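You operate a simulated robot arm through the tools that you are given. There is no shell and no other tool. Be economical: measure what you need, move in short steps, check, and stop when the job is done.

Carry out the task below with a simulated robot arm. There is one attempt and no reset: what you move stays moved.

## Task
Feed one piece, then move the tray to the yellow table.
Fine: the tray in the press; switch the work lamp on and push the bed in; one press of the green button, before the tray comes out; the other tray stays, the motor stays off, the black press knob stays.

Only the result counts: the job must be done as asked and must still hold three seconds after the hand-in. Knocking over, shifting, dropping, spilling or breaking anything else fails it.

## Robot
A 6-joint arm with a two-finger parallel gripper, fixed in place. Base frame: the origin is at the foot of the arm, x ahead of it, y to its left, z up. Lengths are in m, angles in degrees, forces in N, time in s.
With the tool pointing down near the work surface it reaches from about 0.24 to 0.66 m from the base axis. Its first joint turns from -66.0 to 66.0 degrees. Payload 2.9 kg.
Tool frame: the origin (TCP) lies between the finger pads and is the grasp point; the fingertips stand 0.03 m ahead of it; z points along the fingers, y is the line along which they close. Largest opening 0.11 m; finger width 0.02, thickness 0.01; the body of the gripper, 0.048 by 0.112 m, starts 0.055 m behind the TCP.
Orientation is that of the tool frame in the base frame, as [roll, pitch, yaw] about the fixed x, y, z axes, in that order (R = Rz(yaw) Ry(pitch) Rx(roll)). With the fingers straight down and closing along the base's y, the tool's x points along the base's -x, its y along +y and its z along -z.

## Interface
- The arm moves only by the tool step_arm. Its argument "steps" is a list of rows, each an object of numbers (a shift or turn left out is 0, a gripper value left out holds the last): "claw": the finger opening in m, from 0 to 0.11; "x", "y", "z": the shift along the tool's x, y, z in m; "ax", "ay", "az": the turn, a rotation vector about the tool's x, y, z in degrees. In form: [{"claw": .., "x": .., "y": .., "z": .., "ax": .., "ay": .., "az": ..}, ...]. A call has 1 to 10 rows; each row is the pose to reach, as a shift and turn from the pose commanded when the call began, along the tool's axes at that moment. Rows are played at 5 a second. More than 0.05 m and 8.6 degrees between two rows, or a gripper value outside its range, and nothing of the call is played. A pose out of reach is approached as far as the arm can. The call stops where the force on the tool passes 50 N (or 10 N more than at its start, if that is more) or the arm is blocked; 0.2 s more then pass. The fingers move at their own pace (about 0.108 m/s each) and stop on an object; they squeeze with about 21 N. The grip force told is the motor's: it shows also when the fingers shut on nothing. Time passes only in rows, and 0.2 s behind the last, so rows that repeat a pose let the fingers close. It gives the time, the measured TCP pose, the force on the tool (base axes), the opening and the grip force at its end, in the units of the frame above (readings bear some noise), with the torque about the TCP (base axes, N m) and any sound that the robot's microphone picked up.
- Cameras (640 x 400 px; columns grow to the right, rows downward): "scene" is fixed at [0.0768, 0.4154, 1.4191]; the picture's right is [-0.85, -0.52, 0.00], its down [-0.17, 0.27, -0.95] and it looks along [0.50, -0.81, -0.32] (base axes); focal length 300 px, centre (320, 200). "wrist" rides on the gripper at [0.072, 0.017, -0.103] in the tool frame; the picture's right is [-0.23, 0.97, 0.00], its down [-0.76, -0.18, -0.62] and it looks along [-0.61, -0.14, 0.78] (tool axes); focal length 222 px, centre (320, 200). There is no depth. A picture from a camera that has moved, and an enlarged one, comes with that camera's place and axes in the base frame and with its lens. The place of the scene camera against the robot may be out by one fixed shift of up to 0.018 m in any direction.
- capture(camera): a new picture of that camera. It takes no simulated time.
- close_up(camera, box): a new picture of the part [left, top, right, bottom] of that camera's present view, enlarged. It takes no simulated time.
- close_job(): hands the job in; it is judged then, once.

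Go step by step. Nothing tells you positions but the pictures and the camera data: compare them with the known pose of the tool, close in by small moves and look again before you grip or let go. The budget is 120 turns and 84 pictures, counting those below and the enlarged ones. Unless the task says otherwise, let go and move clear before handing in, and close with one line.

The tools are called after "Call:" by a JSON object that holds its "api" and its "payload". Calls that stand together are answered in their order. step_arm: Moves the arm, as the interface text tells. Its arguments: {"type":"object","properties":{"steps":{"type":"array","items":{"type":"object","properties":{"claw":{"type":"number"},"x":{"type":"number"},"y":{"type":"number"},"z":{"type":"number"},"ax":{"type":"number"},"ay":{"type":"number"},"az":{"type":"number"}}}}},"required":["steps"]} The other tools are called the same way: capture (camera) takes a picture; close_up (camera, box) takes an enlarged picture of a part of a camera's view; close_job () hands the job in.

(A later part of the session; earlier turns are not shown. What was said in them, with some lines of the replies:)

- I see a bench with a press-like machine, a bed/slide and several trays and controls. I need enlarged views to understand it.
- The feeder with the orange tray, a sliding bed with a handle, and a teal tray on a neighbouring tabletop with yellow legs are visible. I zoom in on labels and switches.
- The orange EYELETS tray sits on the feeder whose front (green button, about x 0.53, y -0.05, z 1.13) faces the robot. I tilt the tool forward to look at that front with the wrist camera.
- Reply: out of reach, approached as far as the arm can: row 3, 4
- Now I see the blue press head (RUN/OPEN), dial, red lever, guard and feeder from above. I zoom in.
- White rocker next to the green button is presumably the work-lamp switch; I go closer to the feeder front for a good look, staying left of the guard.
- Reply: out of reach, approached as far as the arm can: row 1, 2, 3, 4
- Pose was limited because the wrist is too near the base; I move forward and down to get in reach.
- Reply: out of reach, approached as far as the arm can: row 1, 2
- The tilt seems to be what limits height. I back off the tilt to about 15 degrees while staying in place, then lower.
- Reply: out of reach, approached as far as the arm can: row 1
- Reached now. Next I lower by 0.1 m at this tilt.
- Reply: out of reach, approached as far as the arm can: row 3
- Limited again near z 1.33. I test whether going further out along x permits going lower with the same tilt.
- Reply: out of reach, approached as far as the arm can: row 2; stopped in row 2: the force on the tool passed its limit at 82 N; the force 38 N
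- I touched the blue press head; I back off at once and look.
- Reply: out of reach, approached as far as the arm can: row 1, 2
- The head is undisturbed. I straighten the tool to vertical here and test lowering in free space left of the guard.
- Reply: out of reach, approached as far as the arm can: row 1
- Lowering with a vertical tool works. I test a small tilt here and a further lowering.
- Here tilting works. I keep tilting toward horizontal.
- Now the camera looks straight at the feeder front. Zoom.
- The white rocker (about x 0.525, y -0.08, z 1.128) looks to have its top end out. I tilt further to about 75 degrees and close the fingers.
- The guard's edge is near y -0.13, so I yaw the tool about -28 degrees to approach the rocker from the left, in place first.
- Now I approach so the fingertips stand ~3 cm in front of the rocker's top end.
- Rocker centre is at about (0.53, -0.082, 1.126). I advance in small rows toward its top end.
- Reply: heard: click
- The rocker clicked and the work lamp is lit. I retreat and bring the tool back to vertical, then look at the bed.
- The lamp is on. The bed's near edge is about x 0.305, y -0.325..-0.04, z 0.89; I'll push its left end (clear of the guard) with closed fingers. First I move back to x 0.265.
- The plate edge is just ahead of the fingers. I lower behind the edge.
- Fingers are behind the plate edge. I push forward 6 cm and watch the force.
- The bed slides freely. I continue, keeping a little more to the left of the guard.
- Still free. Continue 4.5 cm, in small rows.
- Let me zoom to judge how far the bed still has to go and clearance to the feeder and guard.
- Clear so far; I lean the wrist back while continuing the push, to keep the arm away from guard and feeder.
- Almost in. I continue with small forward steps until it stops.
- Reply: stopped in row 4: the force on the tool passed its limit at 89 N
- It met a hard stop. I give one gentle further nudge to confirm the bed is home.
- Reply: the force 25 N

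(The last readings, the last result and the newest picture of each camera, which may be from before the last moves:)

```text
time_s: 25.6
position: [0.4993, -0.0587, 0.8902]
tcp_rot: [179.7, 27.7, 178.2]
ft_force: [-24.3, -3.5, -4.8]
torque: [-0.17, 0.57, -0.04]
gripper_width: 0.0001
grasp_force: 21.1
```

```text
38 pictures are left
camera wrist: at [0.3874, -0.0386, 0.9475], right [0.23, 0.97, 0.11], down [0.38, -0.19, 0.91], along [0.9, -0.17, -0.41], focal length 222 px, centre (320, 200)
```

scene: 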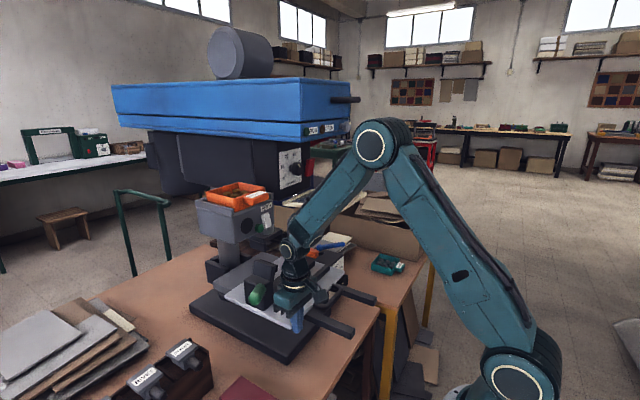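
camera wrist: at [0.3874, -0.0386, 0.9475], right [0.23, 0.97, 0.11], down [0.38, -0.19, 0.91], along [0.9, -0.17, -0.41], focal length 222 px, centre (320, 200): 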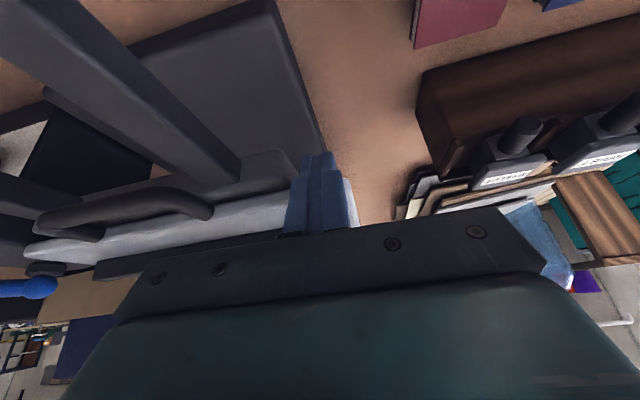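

Firm resistance. I back off, rise and inspect the bed.

Call:
{"api": "step_arm", "payload": {"steps": [{"x": 0.02, "z": -0.01}, {"x": 0.045, "z": -0.03}, {"x": 0.05, "z": -0.075}, {"x": 0.05, "z": -0.12}]}}

Call:
{"api": "close_up", "payload": {"camera": "scene", "box": [200, 220, 380, 340]}}

Call:
{"api": "capture", "payload": {"camera": "wrist"}}

```text
time_s: 26.6
position: [0.4034, -0.0573, 0.9745]
tcp_rot: [179.8, 28.4, 178.4]
ft_force: [0.2, -0.6, -0.3]
torque: [0.0, 0.02, 0.03]
gripper_width: 0.0
grasp_force: 21.6
```

```text
3.33 times, centred on (290, 280) of scene
camera zoom: at [0.0768, 0.4154, 1.4191], right [-0.85, -0.52, 0.0], down [-0.17, 0.27, -0.95], along [0.5, -0.81, -0.32], focal length 1000 px, centre (420, -67)
```

zoom: 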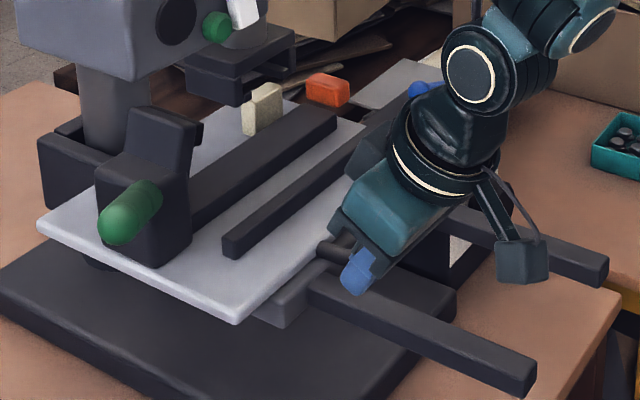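

```text
36 pictures are left
camera wrist: at [0.2899, -0.0363, 1.0304], right [0.23, 0.97, 0.11], down [0.37, -0.19, 0.91], along [0.9, -0.17, -0.4], focal length 222 px, centre (320, 200)
```

wrist: 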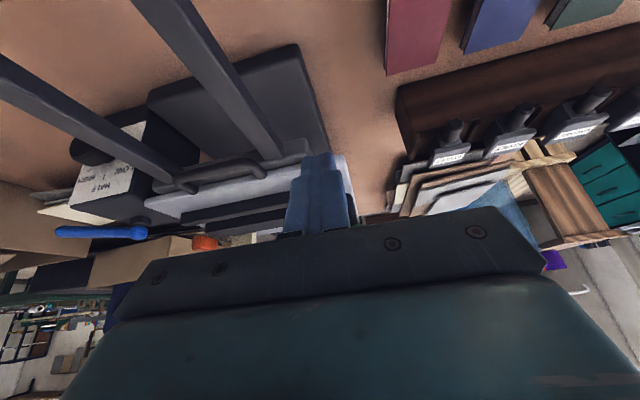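

The bed is home (its plate no longer overlaps the front, and finger pushed the plate itself). Now I go up to the earlier standoff in front of the feeder, tilt and yaw again.

Call:
{"api": "step_arm", "payload": {"steps": [{"x": -0.01, "y": 0.025, "z": -0.03}, {"x": -0.026, "y": 0.05, "z": -0.065}, {"x": -0.042, "y": 0.06, "z": -0.11}, {"x": -0.058, "y": 0.06, "z": -0.155}, {"x": -0.075, "y": 0.06, "z": -0.198}]}}

Call:
{"api": "step_arm", "payload": {"steps": [{"ay": -8}, {"ay": -16}, {"ay": -24}, {"ay": -32}, {"ay": -40}, {"ay": -46.5}]}}

Call:
{"api": "step_arm", "payload": {"steps": [{"ax": 6.75, "az": 1.8}, {"ax": 13.5, "az": 3.6}, {"ax": 20.25, "az": 5.4}, {"ax": 27, "az": 7.3}]}}

```text
time_s: 27.8
position: [0.3754, 0.0058, 1.1817]
tcp_rot: [179.9, 28.4, 178.3]
ft_force: [-0.3, 0.2, 0.0]
torque: [0.01, 0.01, 0.02]
gripper_width: 0.0
grasp_force: 21.4
```

```text
time_s: 29.2
position: [0.3771, 0.0046, 1.1867]
tcp_rot: [179.6, 75.0, 178.0]
ft_force: [-0.4, 0.2, -0.4]
torque: [-0.03, 0.0, 0.01]
gripper_width: 0.0003
grasp_force: 20.5
out of reach, approached as far as the arm can: row 6
```

```text
time_s: 30.2
position: [0.3769, 0.0031, 1.1869]
tcp_rot: [179.1, 75.0, 149.3]
ft_force: [-0.4, 0.3, 0.9]
torque: [-0.03, 0.01, 0.01]
gripper_width: 0.0
grasp_force: 20.7
```

Now I approach the green button, stopping short of it.

Call:
{"api": "step_arm", "payload": {"steps": [{"x": 0.012, "y": 0.003, "z": 0.03}, {"x": 0.024, "y": 0.006, "z": 0.06}, {"x": 0.034, "y": 0.0086, "z": 0.09}, {"x": 0.0338, "y": 0.0086, "z": 0.102}]}}

Call:
{"api": "close_up", "payload": {"camera": "wrist", "box": [220, 60, 420, 185]}}

Call:
{"api": "close_up", "payload": {"camera": "scene", "box": [200, 170, 340, 270]}}

```text
time_s: 31.2
position: [0.4602, -0.0336, 1.1267]
tcp_rot: [179.3, 74.8, 149.8]
ft_force: [-0.7, -0.2, -0.6]
torque: [-0.01, 0.02, 0.0]
gripper_width: 0.0001
grasp_force: 20.5
```

```text
3.20 times, centred on (320, 122) of wrist
camera zoom: at [0.3652, 0.0399, 1.0832], right [0.53, 0.82, 0.22], down [-0.44, 0.04, 0.9], along [0.72, -0.57, 0.38], focal length 711 px, centre (320, 448)
```

zoom: 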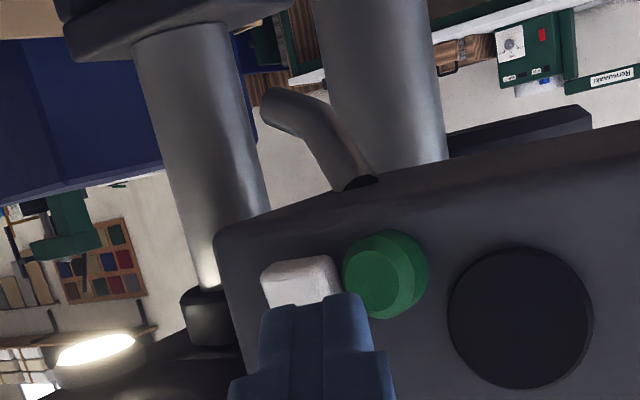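

```text
4.00 times, centred on (270, 220) of scene
camera zoom: at [0.0768, 0.4154, 1.4191], right [-0.85, -0.52, 0.0], down [-0.17, 0.27, -0.95], along [0.5, -0.81, -0.32], focal length 1200 px, centre (520, 120)
```

zoom: 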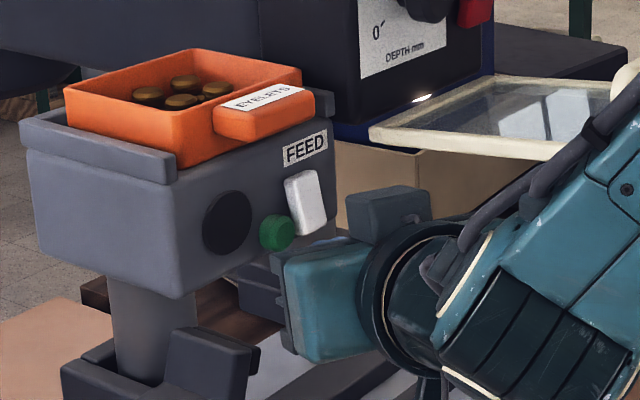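

Button face is at about (0.52, -0.051, 1.117). I push in steadily, once.

Call:
{"api": "step_arm", "payload": {"steps": [{"x": -0.0062, "y": 0.0082, "z": 0.0233}, {"x": -0.0077, "y": 0.0103, "z": 0.0288}, {"x": -0.0088, "y": 0.0128, "z": 0.033}]}}

Call:
{"api": "close_up", "payload": {"camera": "wrist", "box": [220, 60, 420, 185]}}

```text
time_s: 32.0
position: [0.4951, -0.0374, 1.1278]
tcp_rot: [179.3, 74.9, 149.9]
ft_force: [-0.6, 0.6, 0.0]
torque: [0.01, 0.0, 0.01]
gripper_width: 0.0
grasp_force: 20.9
```

```text
3.20 times, centred on (320, 122) of wrist
camera zoom: at [0.4013, 0.0358, 1.0843], right [0.53, 0.82, 0.22], down [-0.44, 0.04, 0.9], along [0.72, -0.57, 0.38], focal length 711 px, centre (320, 448)
```

zoom: 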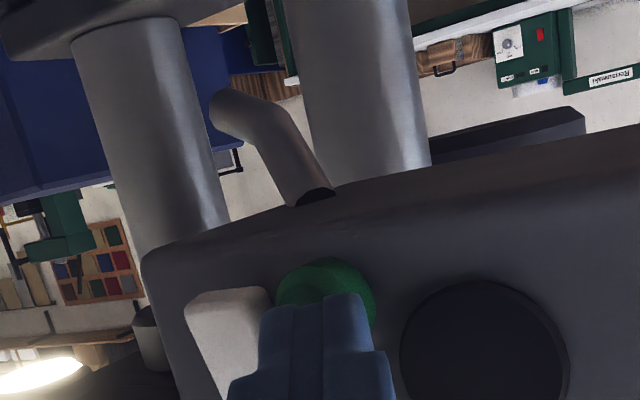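

No contact yet; I continue a few millimetres.

Call:
{"api": "step_arm", "payload": {"steps": [{"x": 0.0017, "y": 0.0016, "z": 0.0055}, {"x": 0.0006, "y": 0.0028, "z": 0.0093}, {"x": -0.0003, "y": 0.0048, "z": 0.0126}]}}

Call:
{"api": "close_up", "payload": {"camera": "scene", "box": [200, 170, 360, 300]}}

```text
time_s: 32.8
position: [0.5084, -0.039, 1.125]
tcp_rot: [179.5, 75.1, 149.9]
ft_force: [-39.6, 16.2, 13.3]
torque: [-0.08, -0.32, -0.01]
gripper_width: 0.0
grasp_force: 21.0
heard: click
```

```text
3.08 times, centred on (280, 235) of scene
camera zoom: at [0.0752, 0.416, 1.419], right [-0.85, -0.52, 0.0], down [-0.17, 0.27, -0.95], along [0.5, -0.81, -0.32], focal length 923 px, centre (443, 92)
```

zoom: 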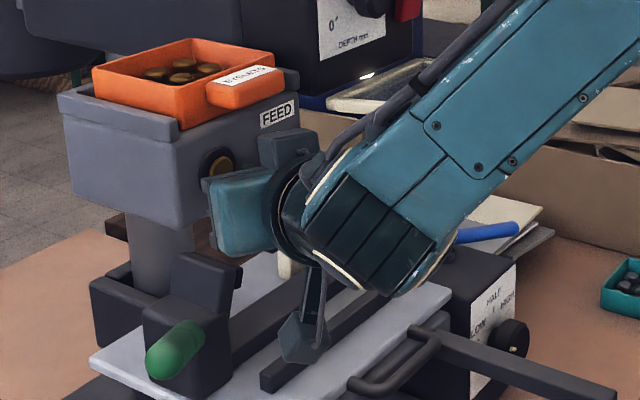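

A click and an eyelet appears at the black outlet: one piece fed. I retreat straight back.

Call:
{"api": "step_arm", "payload": {"steps": [{"x": 0.002, "y": -0.0045, "z": -0.0125}, {"x": 0.0095, "y": -0.013, "z": -0.04}, {"x": 0.004, "y": -0.015, "z": -0.075}, {"x": -0.005, "y": -0.015, "z": -0.11}, {"x": -0.018, "y": -0.015, "z": -0.15}]}}

Call:
{"api": "close_up", "payload": {"camera": "scene", "box": [180, 170, 340, 300]}}

Call:
{"api": "capture", "payload": {"camera": "wrist"}}

```text
time_s: 34.0
position: [0.38, 0.0177, 1.1813]
tcp_rot: [179.2, 74.8, 149.7]
ft_force: [-0.2, 0.8, 0.5]
torque: [-0.01, 0.01, 0.0]
gripper_width: 0.0
grasp_force: 21.3
```

```text
3.08 times, centred on (260, 235) of scene
camera zoom: at [0.0768, 0.4154, 1.4191], right [-0.85, -0.52, 0.0], down [-0.17, 0.27, -0.95], along [0.5, -0.81, -0.32], focal length 923 px, centre (505, 92)
```

zoom: 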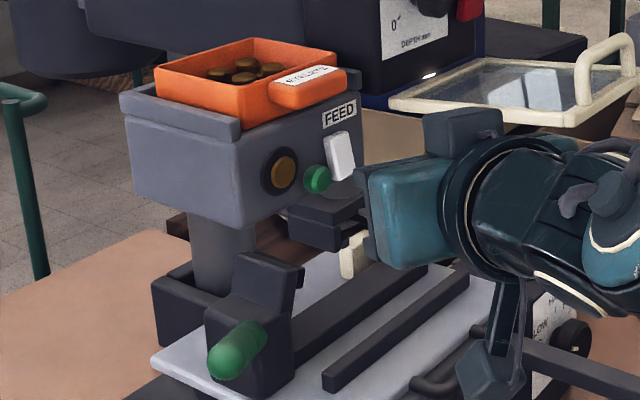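

```text
30 pictures are left
camera wrist: at [0.2847, 0.0909, 1.1387], right [0.53, 0.82, 0.22], down [-0.44, 0.04, 0.9], along [0.72, -0.57, 0.38], focal length 222 px, centre (320, 200)
```

wrist: 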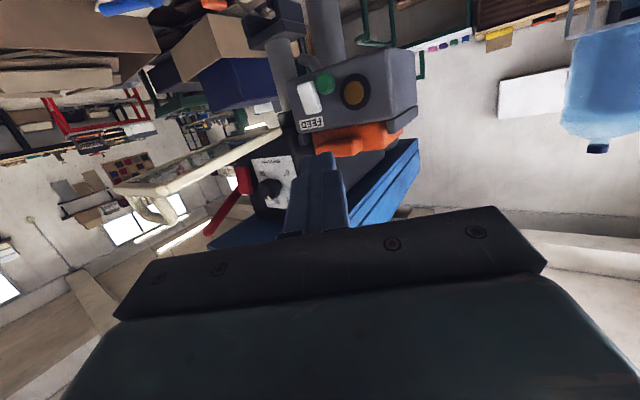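

One piece is fed, lamp on, bed in. Next is the orange tray: I undo the yaw, set tilt to about 50 degrees, open the fingers, and look at its handle.

Call:
{"api": "step_arm", "payload": {"steps": [{"ax": -6.75, "az": -1.8, "claw": 0.085}, {"ax": -13.5, "az": -3.6}, {"ax": -20.25, "az": -5.4}, {"ax": -29, "az": -7.8}]}}

Call:
{"api": "step_arm", "payload": {"steps": [{"ay": 8}, {"ay": 16}, {"ay": 25}]}}

```text
refused: row 4 steps farther than a row can; nothing moved
```

```text
refused: row 3 steps farther than a row can; nothing moved
```

Call:
{"api": "step_arm", "payload": {"steps": [{"ax": -7, "az": -1.9, "claw": 0.085}, {"ax": -14, "az": -3.8}, {"ax": -21, "az": -5.7}, {"ax": -28.5, "az": -7.6}]}}

Call:
{"api": "step_arm", "payload": {"steps": [{"ay": 8}, {"ay": 16}, {"ay": 24}]}}

```text
time_s: 35.0
position: [0.3822, 0.0158, 1.1828]
tcp_rot: [179.3, 75.0, 179.3]
ft_force: [0.9, -0.1, -0.1]
torque: [0.0, 0.01, -0.05]
gripper_width: 0.0851
grasp_force: 0.1
```

```text
time_s: 35.8
position: [0.3801, 0.017, 1.1812]
tcp_rot: [179.6, 51.1, 179.7]
ft_force: [-0.1, 0.3, 0.2]
torque: [0.0, 0.02, 0.01]
gripper_width: 0.0849
grasp_force: 0.1
```

Call:
{"api": "step_arm", "payload": {"steps": [{"x": -0.026, "z": -0.004, "y": -0.022}, {"x": -0.052, "z": -0.008, "y": -0.044}, {"x": -0.079, "z": -0.012, "y": -0.064}]}}

Call:
{"api": "capture", "payload": {"camera": "wrist"}}

Call:
{"api": "close_up", "payload": {"camera": "scene", "box": [180, 120, 380, 260]}}

```text
time_s: 36.6
position: [0.4199, -0.0489, 1.2487]
tcp_rot: [179.7, 51.1, 179.7]
ft_force: [0.8, 0.3, -0.8]
torque: [0.0, 0.03, -0.02]
gripper_width: 0.085
grasp_force: 0.1
```

```text
29 pictures are left
camera wrist: at [0.2935, -0.0303, 1.2577], right [0.14, 0.97, 0.18], down [-0.01, -0.18, 0.98], along [0.99, -0.14, -0.02], focal length 222 px, centre (320, 200)
```

wrist: 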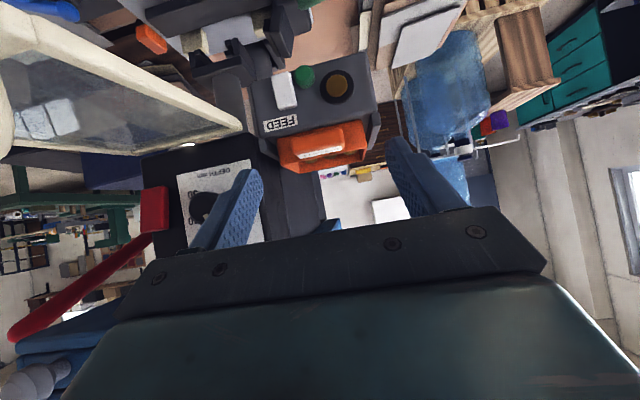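

```text
2.86 times, centred on (280, 190) of scene
camera zoom: at [0.0768, 0.4154, 1.4191], right [-0.85, -0.52, 0.0], down [-0.17, 0.27, -0.95], along [0.5, -0.81, -0.32], focal length 857 px, centre (434, 229)
```

zoom: 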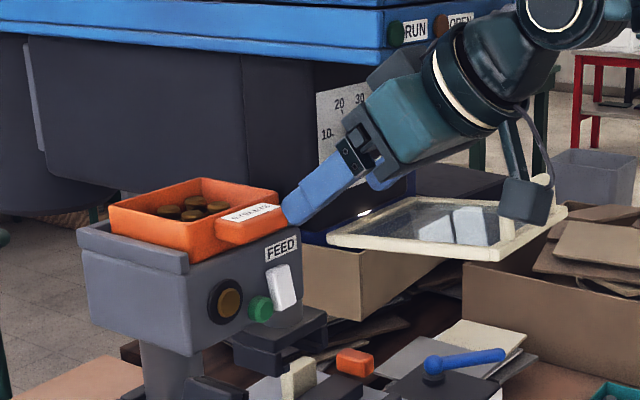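

Call:
{"api": "close_up", "payload": {"camera": "wrist", "box": [240, 80, 420, 195]}}

```text
3.48 times, centred on (330, 138) of wrist
camera zoom: at [0.2935, -0.0303, 1.2577], right [0.14, 0.97, 0.18], down [-0.01, -0.18, 0.98], along [0.99, -0.14, -0.02], focal length 773 px, centre (285, 417)
```

zoom: 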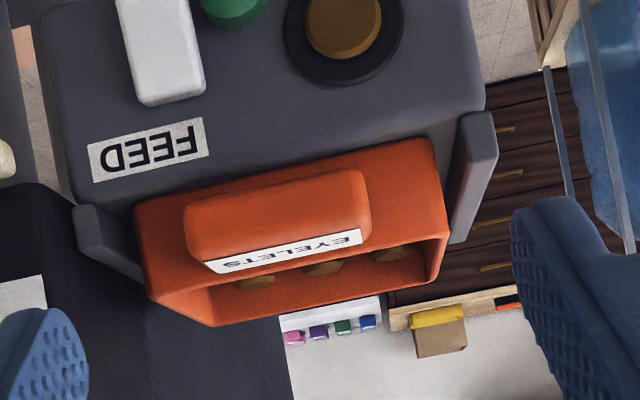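

Handle centre is about (0.545, -0.055, 1.191), 5.5 cm wide. I approach with the fingers straddling it, stopping short for a check.

Call:
{"api": "step_arm", "payload": {"steps": [{"x": -0.012, "y": -0.006, "z": 0.035, "claw": 0.074}, {"x": -0.024, "y": -0.006, "z": 0.07}, {"x": -0.034, "y": -0.006, "z": 0.1018}]}}

Call:
{"api": "close_up", "payload": {"camera": "wrist", "box": [200, 70, 440, 220]}}

Call:
{"api": "close_up", "payload": {"camera": "scene", "box": [190, 120, 350, 250]}}

```text
time_s: 37.4
position: [0.5221, -0.054, 1.2094]
tcp_rot: [179.7, 51.0, 179.5]
ft_force: [-0.7, -0.5, -0.5]
torque: [0.04, -0.05, 0.03]
gripper_width: 0.0741
grasp_force: 0.1
```

```text
2.67 times, centred on (320, 145) of wrist
camera zoom: at [0.3951, -0.0362, 1.2184], right [0.14, 0.97, 0.18], down [-0.01, -0.18, 0.98], along [0.99, -0.14, -0.02], focal length 592 px, centre (320, 347)
```

zoom: 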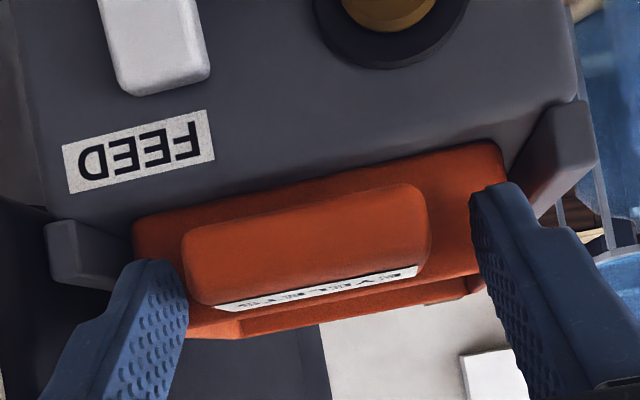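

```text
3.08 times, centred on (270, 185) of scene
camera zoom: at [0.0768, 0.4154, 1.4191], right [-0.85, -0.52, 0.0], down [-0.17, 0.27, -0.95], along [0.5, -0.81, -0.32], focal length 923 px, centre (474, 246)
```

zoom: 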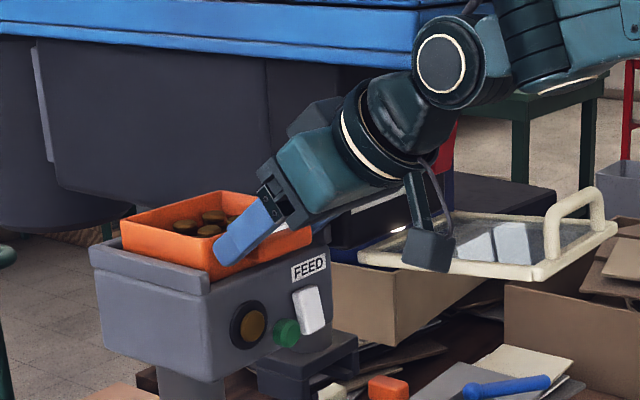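

Aligned. I advance 9 mm and close on the handle.

Call:
{"api": "step_arm", "payload": {"steps": [{"z": 0.005}, {"z": 0.009}, {"z": 0.009, "claw": 0.04}, {"z": 0.009, "claw": 0.04}, {"z": 0.009, "claw": 0.03}, {"z": 0.009, "claw": 0.03}]}}

Call:
{"api": "close_up", "payload": {"camera": "wrist", "box": [200, 70, 440, 220]}}

```text
time_s: 38.8
position: [0.5264, -0.0553, 1.2054]
tcp_rot: [179.7, 51.0, 179.4]
ft_force: [-43.6, -9.0, 8.5]
torque: [-0.51, 0.24, 0.42]
gripper_width: 0.0557
grasp_force: 21.3
```

```text
2.67 times, centred on (320, 145) of wrist
camera zoom: at [0.3995, -0.0378, 1.2146], right [0.15, 0.97, 0.18], down [0.0, -0.18, 0.98], along [0.99, -0.15, -0.02], focal length 592 px, centre (320, 347)
```

zoom: 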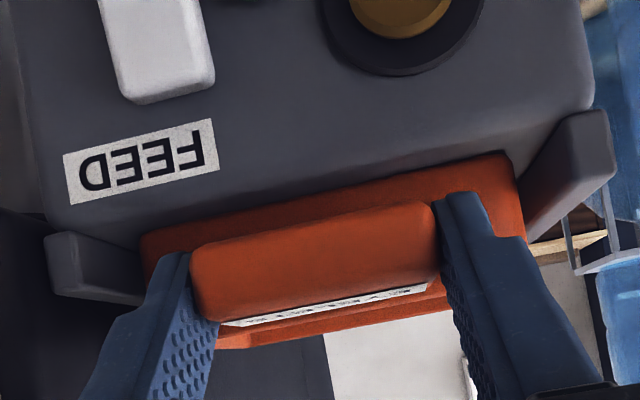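

Gripped (opening 5.6 cm), with some push against the tray wall. I relax that, then draw out with a slight lift.

Call:
{"api": "step_arm", "payload": {"steps": [{"x": 0.0038, "z": -0.0047}, {"x": 0.0038, "z": -0.0047}, {"x": 0.0022, "z": -0.0116}, {"x": 0.0048, "z": -0.0218}, {"x": 0.0096, "z": -0.0372}]}}

Call:
{"api": "close_up", "payload": {"camera": "scene", "box": [190, 120, 350, 250]}}

```text
time_s: 40.0
position: [0.4946, -0.0543, 1.2219]
tcp_rot: [179.6, 51.1, 179.7]
ft_force: [0.7, 0.1, -2.1]
torque: [0.01, 0.1, -0.02]
gripper_width: 0.0558
grasp_force: 20.8
```

```text
3.08 times, centred on (270, 185) of scene
camera zoom: at [0.0768, 0.4154, 1.4191], right [-0.85, -0.52, 0.0], down [-0.17, 0.27, -0.95], along [0.5, -0.81, -0.32], focal length 923 px, centre (474, 246)
```

zoom: 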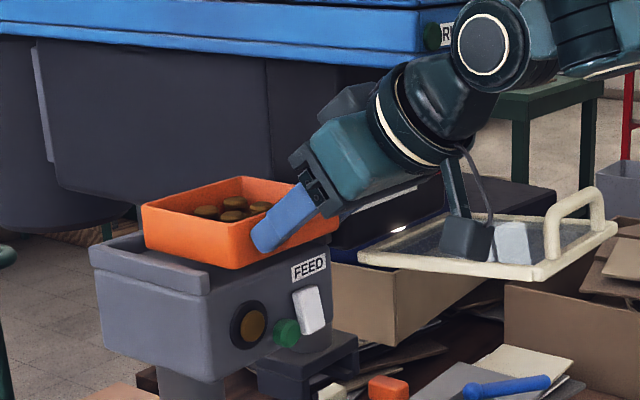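

Lifted cleanly (about 2 N). I draw it back to x 0.38, clear of the feeder.

Call:
{"api": "step_arm", "payload": {"steps": [{"x": 0.016, "z": -0.0194}, {"x": 0.034, "z": -0.042}, {"x": 0.053, "z": -0.0655}, {"x": 0.0723, "z": -0.0894}]}}

Call:
{"api": "capture", "payload": {"camera": "scene"}}

```text
time_s: 41.0
position: [0.3766, -0.0556, 1.2217]
tcp_rot: [179.7, 51.0, 179.7]
ft_force: [0.5, -0.3, -2.7]
torque: [-0.01, 0.08, 0.02]
gripper_width: 0.0559
grasp_force: 20.9
```

```text
22 pictures are left
```

scene: 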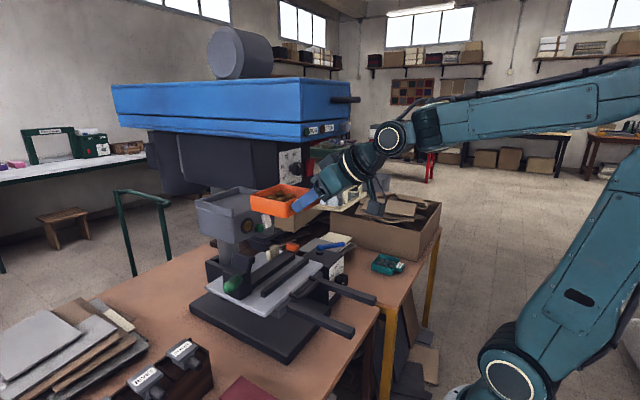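

Tray held level. I lower by 0.2 m to pass below the guard.

Call:
{"api": "step_arm", "payload": {"steps": [{"x": 0.031, "z": 0.0252}, {"x": 0.062, "z": 0.0504}, {"x": 0.093, "z": 0.0756}, {"x": 0.124, "z": 0.1008}, {"x": 0.155, "z": 0.126}]}}

Call:
{"api": "capture", "payload": {"camera": "scene"}}

Call:
{"api": "capture", "payload": {"camera": "wrist"}}

```text
time_s: 42.2
position: [0.388, -0.0552, 1.0269]
tcp_rot: [179.7, 51.0, 179.8]
ft_force: [0.1, -0.8, -2.0]
torque: [-0.01, 0.07, -0.02]
gripper_width: 0.0558
grasp_force: 21.0
out of reach, approached as far as the arm can: row 5
```

```text
21 pictures are left
```

scene: 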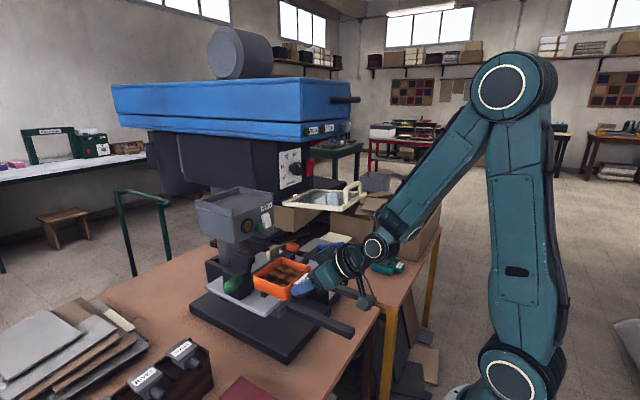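

```text
20 pictures are left
camera wrist: at [0.2618, -0.0386, 1.0349], right [0.14, 0.97, 0.18], down [-0.01, -0.18, 0.98], along [0.99, -0.14, -0.02], focal length 222 px, centre (320, 200)
```

wrist: 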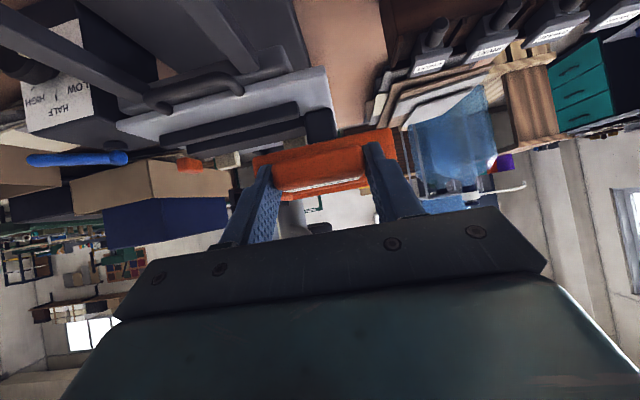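

At the inner reach limit here; I swing about the base in an arc at radius 0.42, keeping the tray level and pointing outward, first half.

Call:
{"api": "step_arm", "payload": {"steps": [{"x": -0.005, "y": -0.029, "z": 0.0062, "ax": 4.66, "az": 3.77}, {"x": -0.0042, "y": -0.0732, "z": 0.0052, "ax": 10.1, "az": 8.18}, {"x": 0.0027, "y": -0.1158, "z": -0.0033, "ax": 15.54, "az": 12.58}]}}

Call:
{"api": "capture", "payload": {"camera": "scene"}}

```text
time_s: 43.0
position: [0.3842, -0.173, 1.0257]
tcp_rot: [179.6, 51.0, 159.6]
ft_force: [0.1, -0.3, -1.2]
torque: [0.05, 0.09, 0.01]
gripper_width: 0.0556
grasp_force: 21.2
```

```text
19 pictures are left
```

scene: 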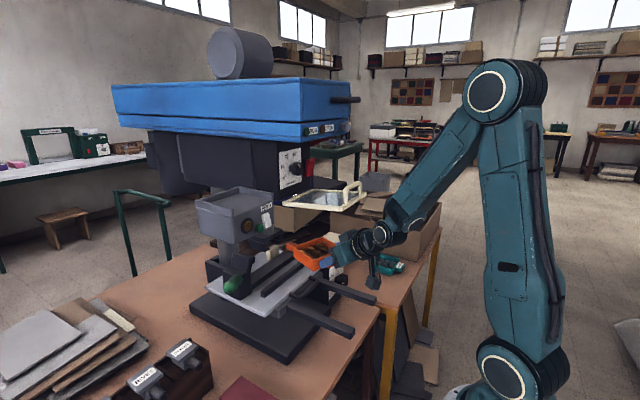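

Clear; second half of the swing.

Call:
{"api": "step_arm", "payload": {"steps": [{"x": 0.0038, "y": -0.0418, "z": -0.0047, "ax": 5.44, "az": 4.4}, {"x": 0.0098, "y": -0.0847, "z": -0.0121, "ax": 10.88, "az": 8.81}, {"x": 0.0187, "y": -0.1263, "z": -0.0231, "ax": 16.32, "az": 13.21}, {"x": 0.0302, "y": -0.1663, "z": -0.0373, "ax": 21.76, "az": 17.6}]}}

Call:
{"api": "capture", "payload": {"camera": "scene"}}

Call:
{"api": "capture", "payload": {"camera": "wrist"}}

```text
time_s: 44.0
position: [0.283, -0.3114, 1.0248]
tcp_rot: [179.5, 50.9, 131.7]
ft_force: [-0.6, 0.2, -2.3]
torque: [0.08, 0.06, -0.02]
gripper_width: 0.0556
grasp_force: 21.2
```

```text
18 pictures are left
```

scene: 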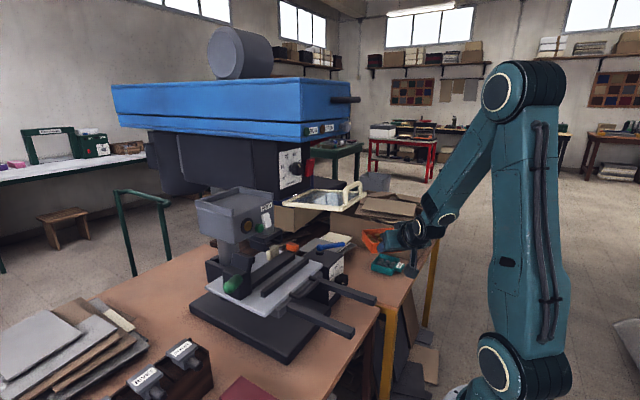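

```text
17 pictures are left
camera wrist: at [0.2112, -0.2071, 1.0338], right [0.82, 0.54, 0.18], down [-0.14, -0.12, 0.98], along [0.56, -0.83, -0.02], focal length 222 px, centre (320, 200)
```

wrist: 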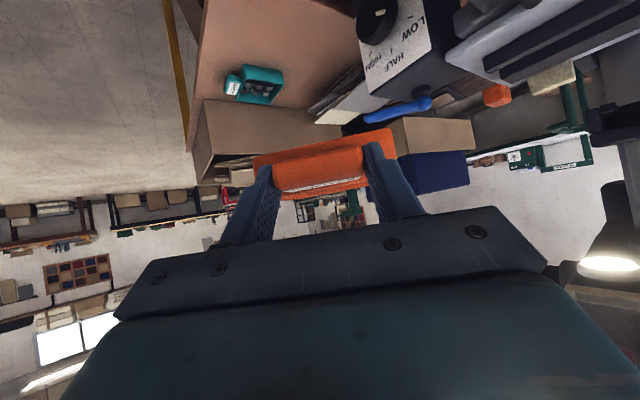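

The tray is over the yellow-legged table side. Triangulating the teal tray gives (0.42, -0.71, 0.715), so this tabletop is near z 0.70. I zoom the scene to choose a free spot.

Call:
{"api": "close_up", "payload": {"camera": "scene", "box": [320, 220, 450, 310]}}

Call:
{"api": "close_up", "payload": {"camera": "wrist", "box": [160, 0, 480, 200]}}

```text
4.44 times, centred on (385, 265) of scene
camera zoom: at [0.0768, 0.4154, 1.4191], right [-0.85, -0.52, 0.0], down [-0.17, 0.27, -0.95], along [0.5, -0.81, -0.32], focal length 1334 px, centre (31, -89)
```

zoom: 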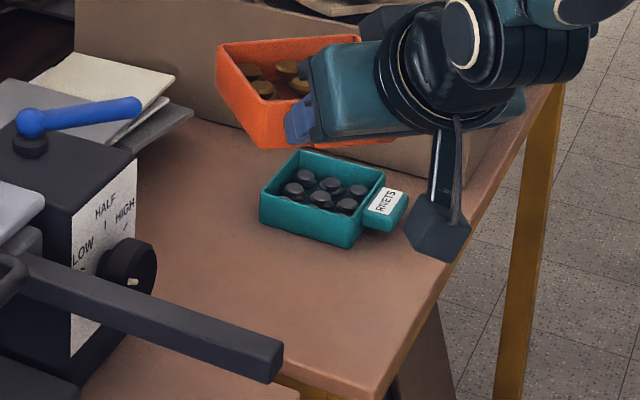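

```text
2.00 times, centred on (320, 100) of wrist
camera zoom: at [0.2112, -0.2071, 1.0338], right [0.82, 0.54, 0.18], down [-0.14, -0.12, 0.98], along [0.56, -0.83, -0.02], focal length 444 px, centre (320, 400)
```

zoom: 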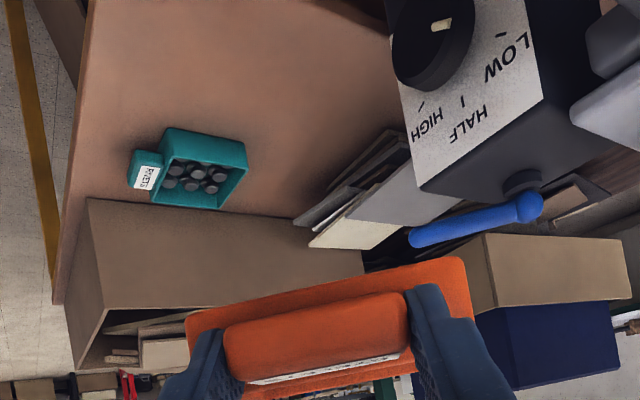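

Free area on the yellow table lies between its seam (y ≈ -0.47) and the teal tray (y ≈ -0.67). I aim the tray centre at (0.41, -0.57) and extend there at height first.

Call:
{"api": "step_arm", "payload": {"steps": [{"x": -0.0258, "y": -0.0142, "z": 0.0318, "ax": 0.93, "az": 0.75}, {"x": -0.0516, "y": -0.0283, "z": 0.0636, "ax": 1.86, "az": 1.51}, {"x": -0.0774, "y": -0.0425, "z": 0.0954, "ax": 2.8, "az": 2.26}, {"x": -0.1032, "y": -0.0566, "z": 0.1272, "ax": 3.73, "az": 3.02}, {"x": -0.129, "y": -0.0708, "z": 0.159, "ax": 4.66, "az": 3.77}]}}

Call:
{"api": "close_up", "payload": {"camera": "scene", "box": [300, 190, 460, 320]}}

Call:
{"api": "capture", "payload": {"camera": "wrist"}}

```text
time_s: 45.2
position: [0.366, -0.5125, 1.0215]
tcp_rot: [179.8, 50.8, 125.6]
ft_force: [0.6, -0.7, -0.2]
torque: [0.08, 0.07, 0.04]
gripper_width: 0.0558
grasp_force: 20.8
```

```text
3.08 times, centred on (380, 255) of scene
camera zoom: at [0.0768, 0.4154, 1.4191], right [-0.85, -0.52, 0.0], down [-0.17, 0.27, -0.95], along [0.5, -0.81, -0.32], focal length 923 px, centre (135, 31)
```

zoom: 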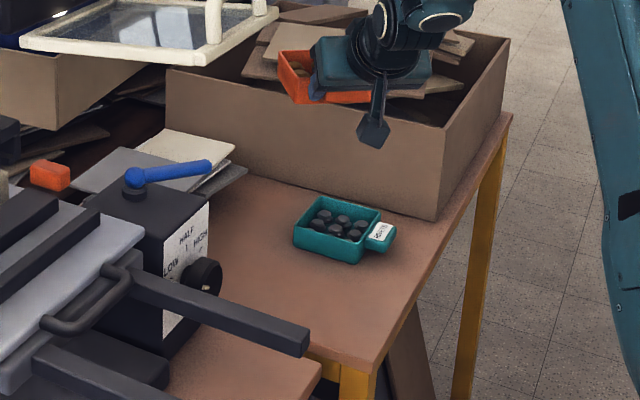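

```text
13 pictures are left
camera wrist: at [0.305, -0.4006, 1.0309], right [0.87, 0.46, 0.18], down [-0.15, -0.1, 0.98], along [0.47, -0.88, -0.02], focal length 222 px, centre (320, 200)
```

wrist: 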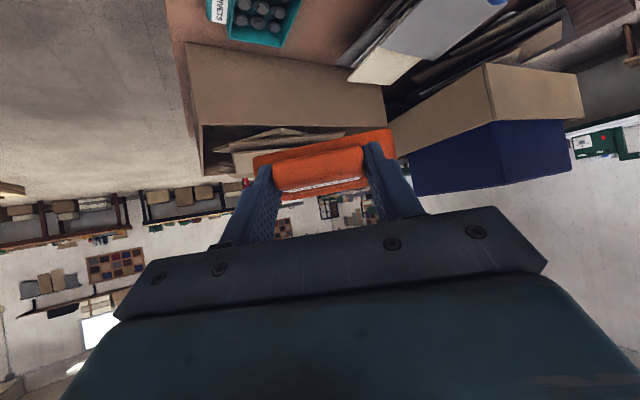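

Position good. I lower to about z 0.80, then check.

Call:
{"api": "step_arm", "payload": {"steps": [{"x": 0.0341, "z": 0.0278}, {"x": 0.0682, "z": 0.0556}, {"x": 0.1023, "z": 0.0834}, {"x": 0.1364, "z": 0.1112}, {"x": 0.1665, "z": 0.1359}]}}

Call:
{"api": "close_up", "payload": {"camera": "scene", "box": [300, 190, 460, 320]}}

Call:
{"api": "capture", "payload": {"camera": "wrist"}}

```text
time_s: 46.4
position: [0.3678, -0.5102, 0.8084]
tcp_rot: [179.7, 50.9, 125.7]
ft_force: [0.7, 0.1, -1.5]
torque: [0.06, 0.07, -0.01]
gripper_width: 0.056
grasp_force: 21.0
```

```text
3.08 times, centred on (380, 255) of scene
camera zoom: at [0.0768, 0.4154, 1.4191], right [-0.85, -0.52, 0.0], down [-0.17, 0.27, -0.95], along [0.5, -0.81, -0.32], focal length 923 px, centre (135, 31)
```

zoom: 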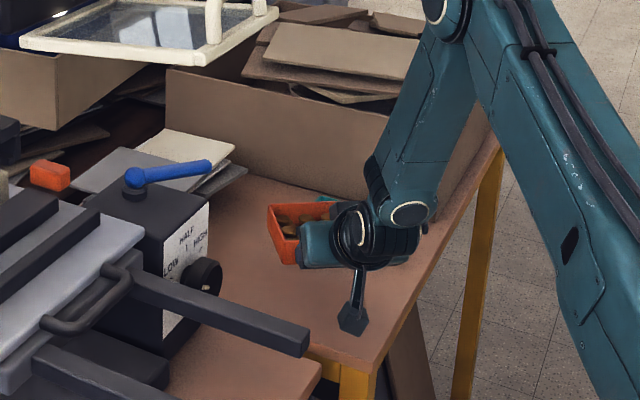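

```text
11 pictures are left
camera wrist: at [0.307, -0.398, 0.8179], right [0.87, 0.46, 0.18], down [-0.15, -0.1, 0.98], along [0.47, -0.88, -0.02], focal length 222 px, centre (320, 200)
```

wrist: 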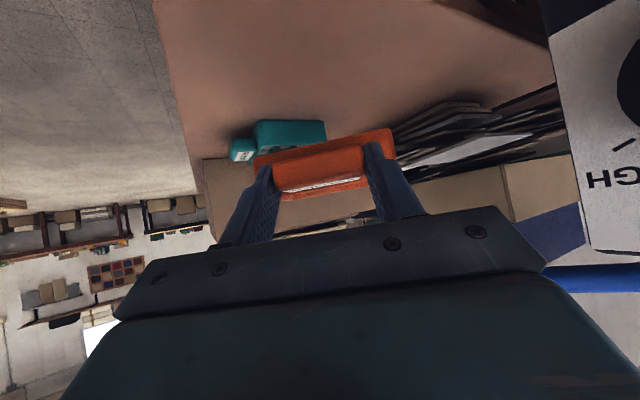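

Teal tray and orange tray are well separated. I lower further toward contact.

Call:
{"api": "step_arm", "payload": {"steps": [{"x": 0.023, "z": 0.019}, {"x": 0.042, "z": 0.0345}, {"x": 0.0465, "z": 0.038}]}}

Call:
{"api": "close_up", "payload": {"camera": "wrist", "box": [180, 60, 460, 235]}}

```text
time_s: 47.2
position: [0.3683, -0.5106, 0.7487]
tcp_rot: [179.8, 51.0, 125.7]
ft_force: [0.4, 0.2, -2.0]
torque: [0.06, 0.04, -0.03]
gripper_width: 0.0558
grasp_force: 21.3
```

```text
2.29 times, centred on (320, 148) of wrist
camera zoom: at [0.3074, -0.3984, 0.7583], right [0.87, 0.46, 0.18], down [-0.15, -0.1, 0.98], along [0.47, -0.88, -0.02], focal length 508 px, centre (320, 320)
```

zoom: 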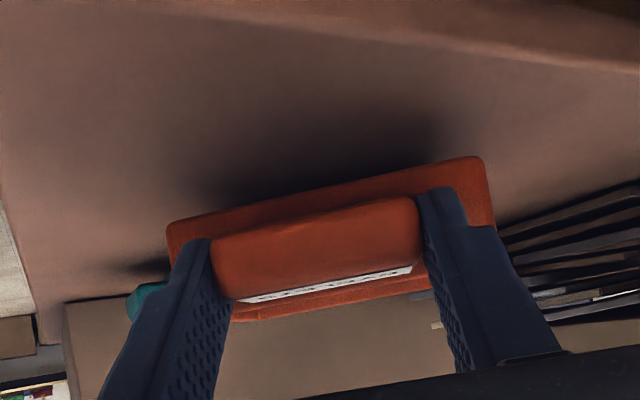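

No contact yet. I lower in small increments watching the force.

Call:
{"api": "step_arm", "payload": {"steps": [{"x": 0.0039, "z": 0.0032}, {"x": 0.0078, "z": 0.0063}]}}

Call:
{"api": "step_arm", "payload": {"steps": [{"x": 0.0031, "z": 0.0025}, {"x": 0.0062, "z": 0.005}]}}

```text
time_s: 47.8
position: [0.3674, -0.5113, 0.7392]
tcp_rot: [179.7, 50.9, 125.8]
ft_force: [0.7, 0.6, -1.2]
torque: [0.07, 0.07, 0.0]
gripper_width: 0.0557
grasp_force: 20.8
```

```text
time_s: 48.4
position: [0.3693, -0.5113, 0.7346]
tcp_rot: [179.8, 51.4, 125.7]
ft_force: [-3.8, 3.9, 17.3]
torque: [-0.21, -0.13, 0.06]
gripper_width: 0.0556
grasp_force: 21.4
```

Contact at z ≈ 0.735. I ease up 2 mm, then look before releasing.

Call:
{"api": "step_arm", "payload": {"steps": [{"x": -0.0019, "z": -0.0016}, {"x": -0.0019, "z": -0.0016}]}}

Call:
{"api": "close_up", "payload": {"camera": "wrist", "box": [180, 60, 460, 235]}}

Call:
{"api": "close_up", "payload": {"camera": "scene", "box": [340, 210, 440, 310]}}

```text
time_s: 49.0
position: [0.3688, -0.5115, 0.7354]
tcp_rot: [179.7, 51.1, 125.9]
ft_force: [4.8, -3.6, 12.5]
torque: [-0.48, -0.26, 0.05]
gripper_width: 0.0559
grasp_force: 21.1
```

```text
2.29 times, centred on (320, 148) of wrist
camera zoom: at [0.3073, -0.3999, 0.7438], right [0.87, 0.46, 0.18], down [-0.15, -0.1, 0.98], along [0.47, -0.88, -0.02], focal length 508 px, centre (320, 320)
```

zoom: 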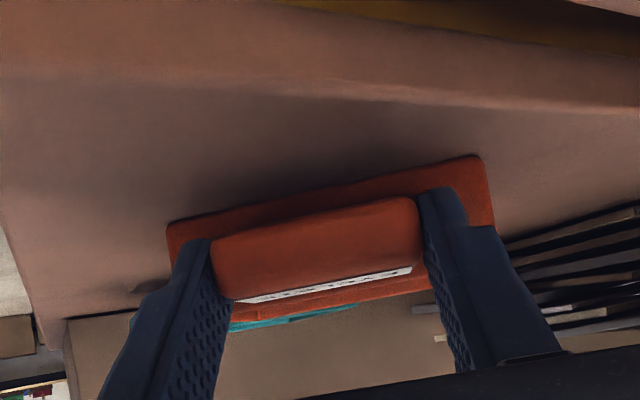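

```text
4.00 times, centred on (390, 260) of scene
camera zoom: at [0.0767, 0.4156, 1.4191], right [-0.85, -0.52, 0.0], down [-0.17, 0.27, -0.95], along [0.5, -0.81, -0.32], focal length 1200 px, centre (40, -40)
```

zoom: 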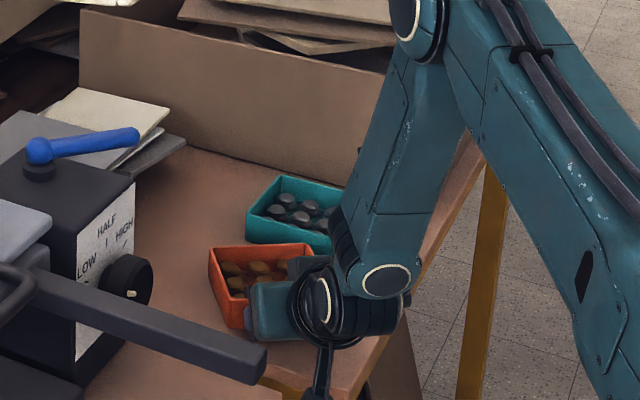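

The tray rests on the yellow table, level, clear of the teal tray. I open the fingers.

Call:
{"api": "step_arm", "payload": {"steps": [{"claw": 0.066}, {"claw": 0.078}, {"claw": 0.078}, {"claw": 0.078}]}}

Call:
{"api": "close_up", "payload": {"camera": "wrist", "box": [180, 60, 460, 235]}}

```text
time_s: 50.0
position: [0.3682, -0.5111, 0.7342]
tcp_rot: [179.7, 50.8, 125.8]
ft_force: [0.3, -0.1, -0.3]
torque: [0.03, -0.01, 0.01]
gripper_width: 0.0781
grasp_force: 0.2
```

```text
2.29 times, centred on (320, 148) of wrist
camera zoom: at [0.3065, -0.3989, 0.7428], right [0.87, 0.46, 0.18], down [-0.15, -0.1, 0.98], along [0.47, -0.88, -0.02], focal length 508 px, centre (320, 320)
```

zoom: 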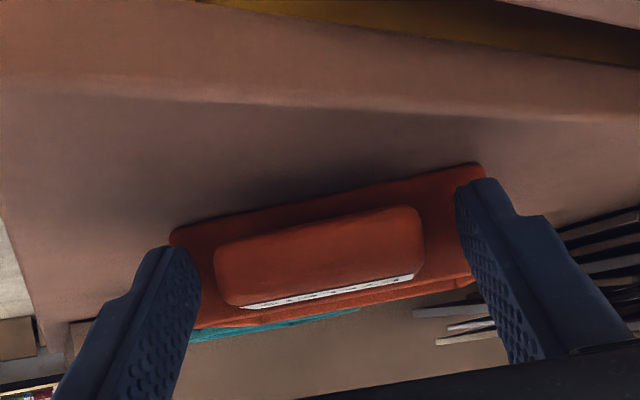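

Released. I withdraw along the tool axis, then up.

Call:
{"api": "step_arm", "payload": {"steps": [{"z": -0.025}, {"z": -0.06}, {"x": -0.02, "z": -0.1}, {"x": -0.05, "z": -0.14}]}}

Call:
{"api": "close_up", "payload": {"camera": "scene", "box": [300, 190, 460, 320]}}

Call:
{"api": "capture", "payload": {"camera": "wrist"}}

Call:
{"api": "capture", "payload": {"camera": "scene"}}

```text
time_s: 51.0
position: [0.3214, -0.4452, 0.8615]
tcp_rot: [179.7, 50.9, 125.7]
ft_force: [-0.3, -0.3, 0.4]
torque: [-0.03, 0.0, 0.0]
gripper_width: 0.0777
grasp_force: 0.1
```

```text
3.08 times, centred on (380, 255) of scene
camera zoom: at [0.0768, 0.4154, 1.4191], right [-0.85, -0.52, 0.0], down [-0.17, 0.27, -0.95], along [0.5, -0.81, -0.32], focal length 923 px, centre (135, 31)
```

zoom: 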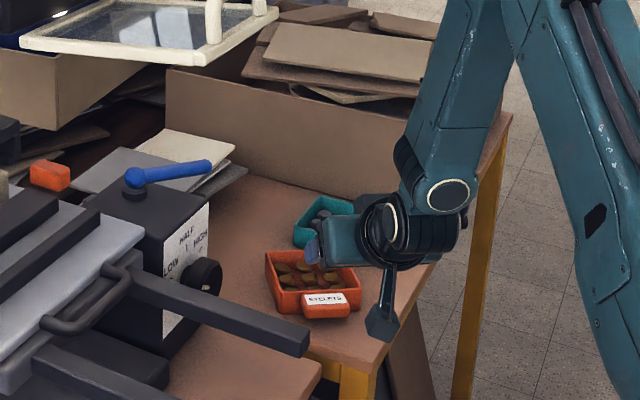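

```text
5 pictures are left
camera wrist: at [0.2609, -0.334, 0.8706], right [0.87, 0.46, 0.18], down [-0.15, -0.1, 0.98], along [0.47, -0.88, -0.02], focal length 222 px, centre (320, 200)
```

wrist: 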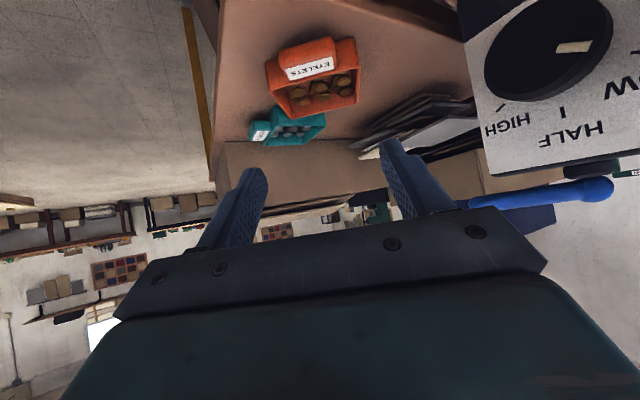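

```text
4 pictures are left
```

scene: 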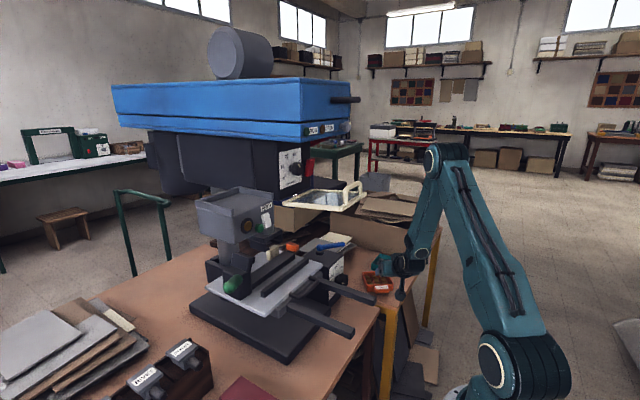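

The orange EYELETS tray stands level on the yellow table with its eyelets. The teal tray is in place, the lamp is on, the bed is home, one piece is fed, and the arm is clear, so I hand in.

Call:
{"api": "close_job", "payload": {}}

```text
The job is handed in.
```

I fed one piece with a single press of the green button, after switching the work lamp on and pushing the bed in, then moved the EYELETS tray from the press to the yellow table. I left the other tray, the motor and the black press knob alone, but early on the gripper bumped the front of the blue press head (about 82 N) and I saw no shift in the pictures afterwards.
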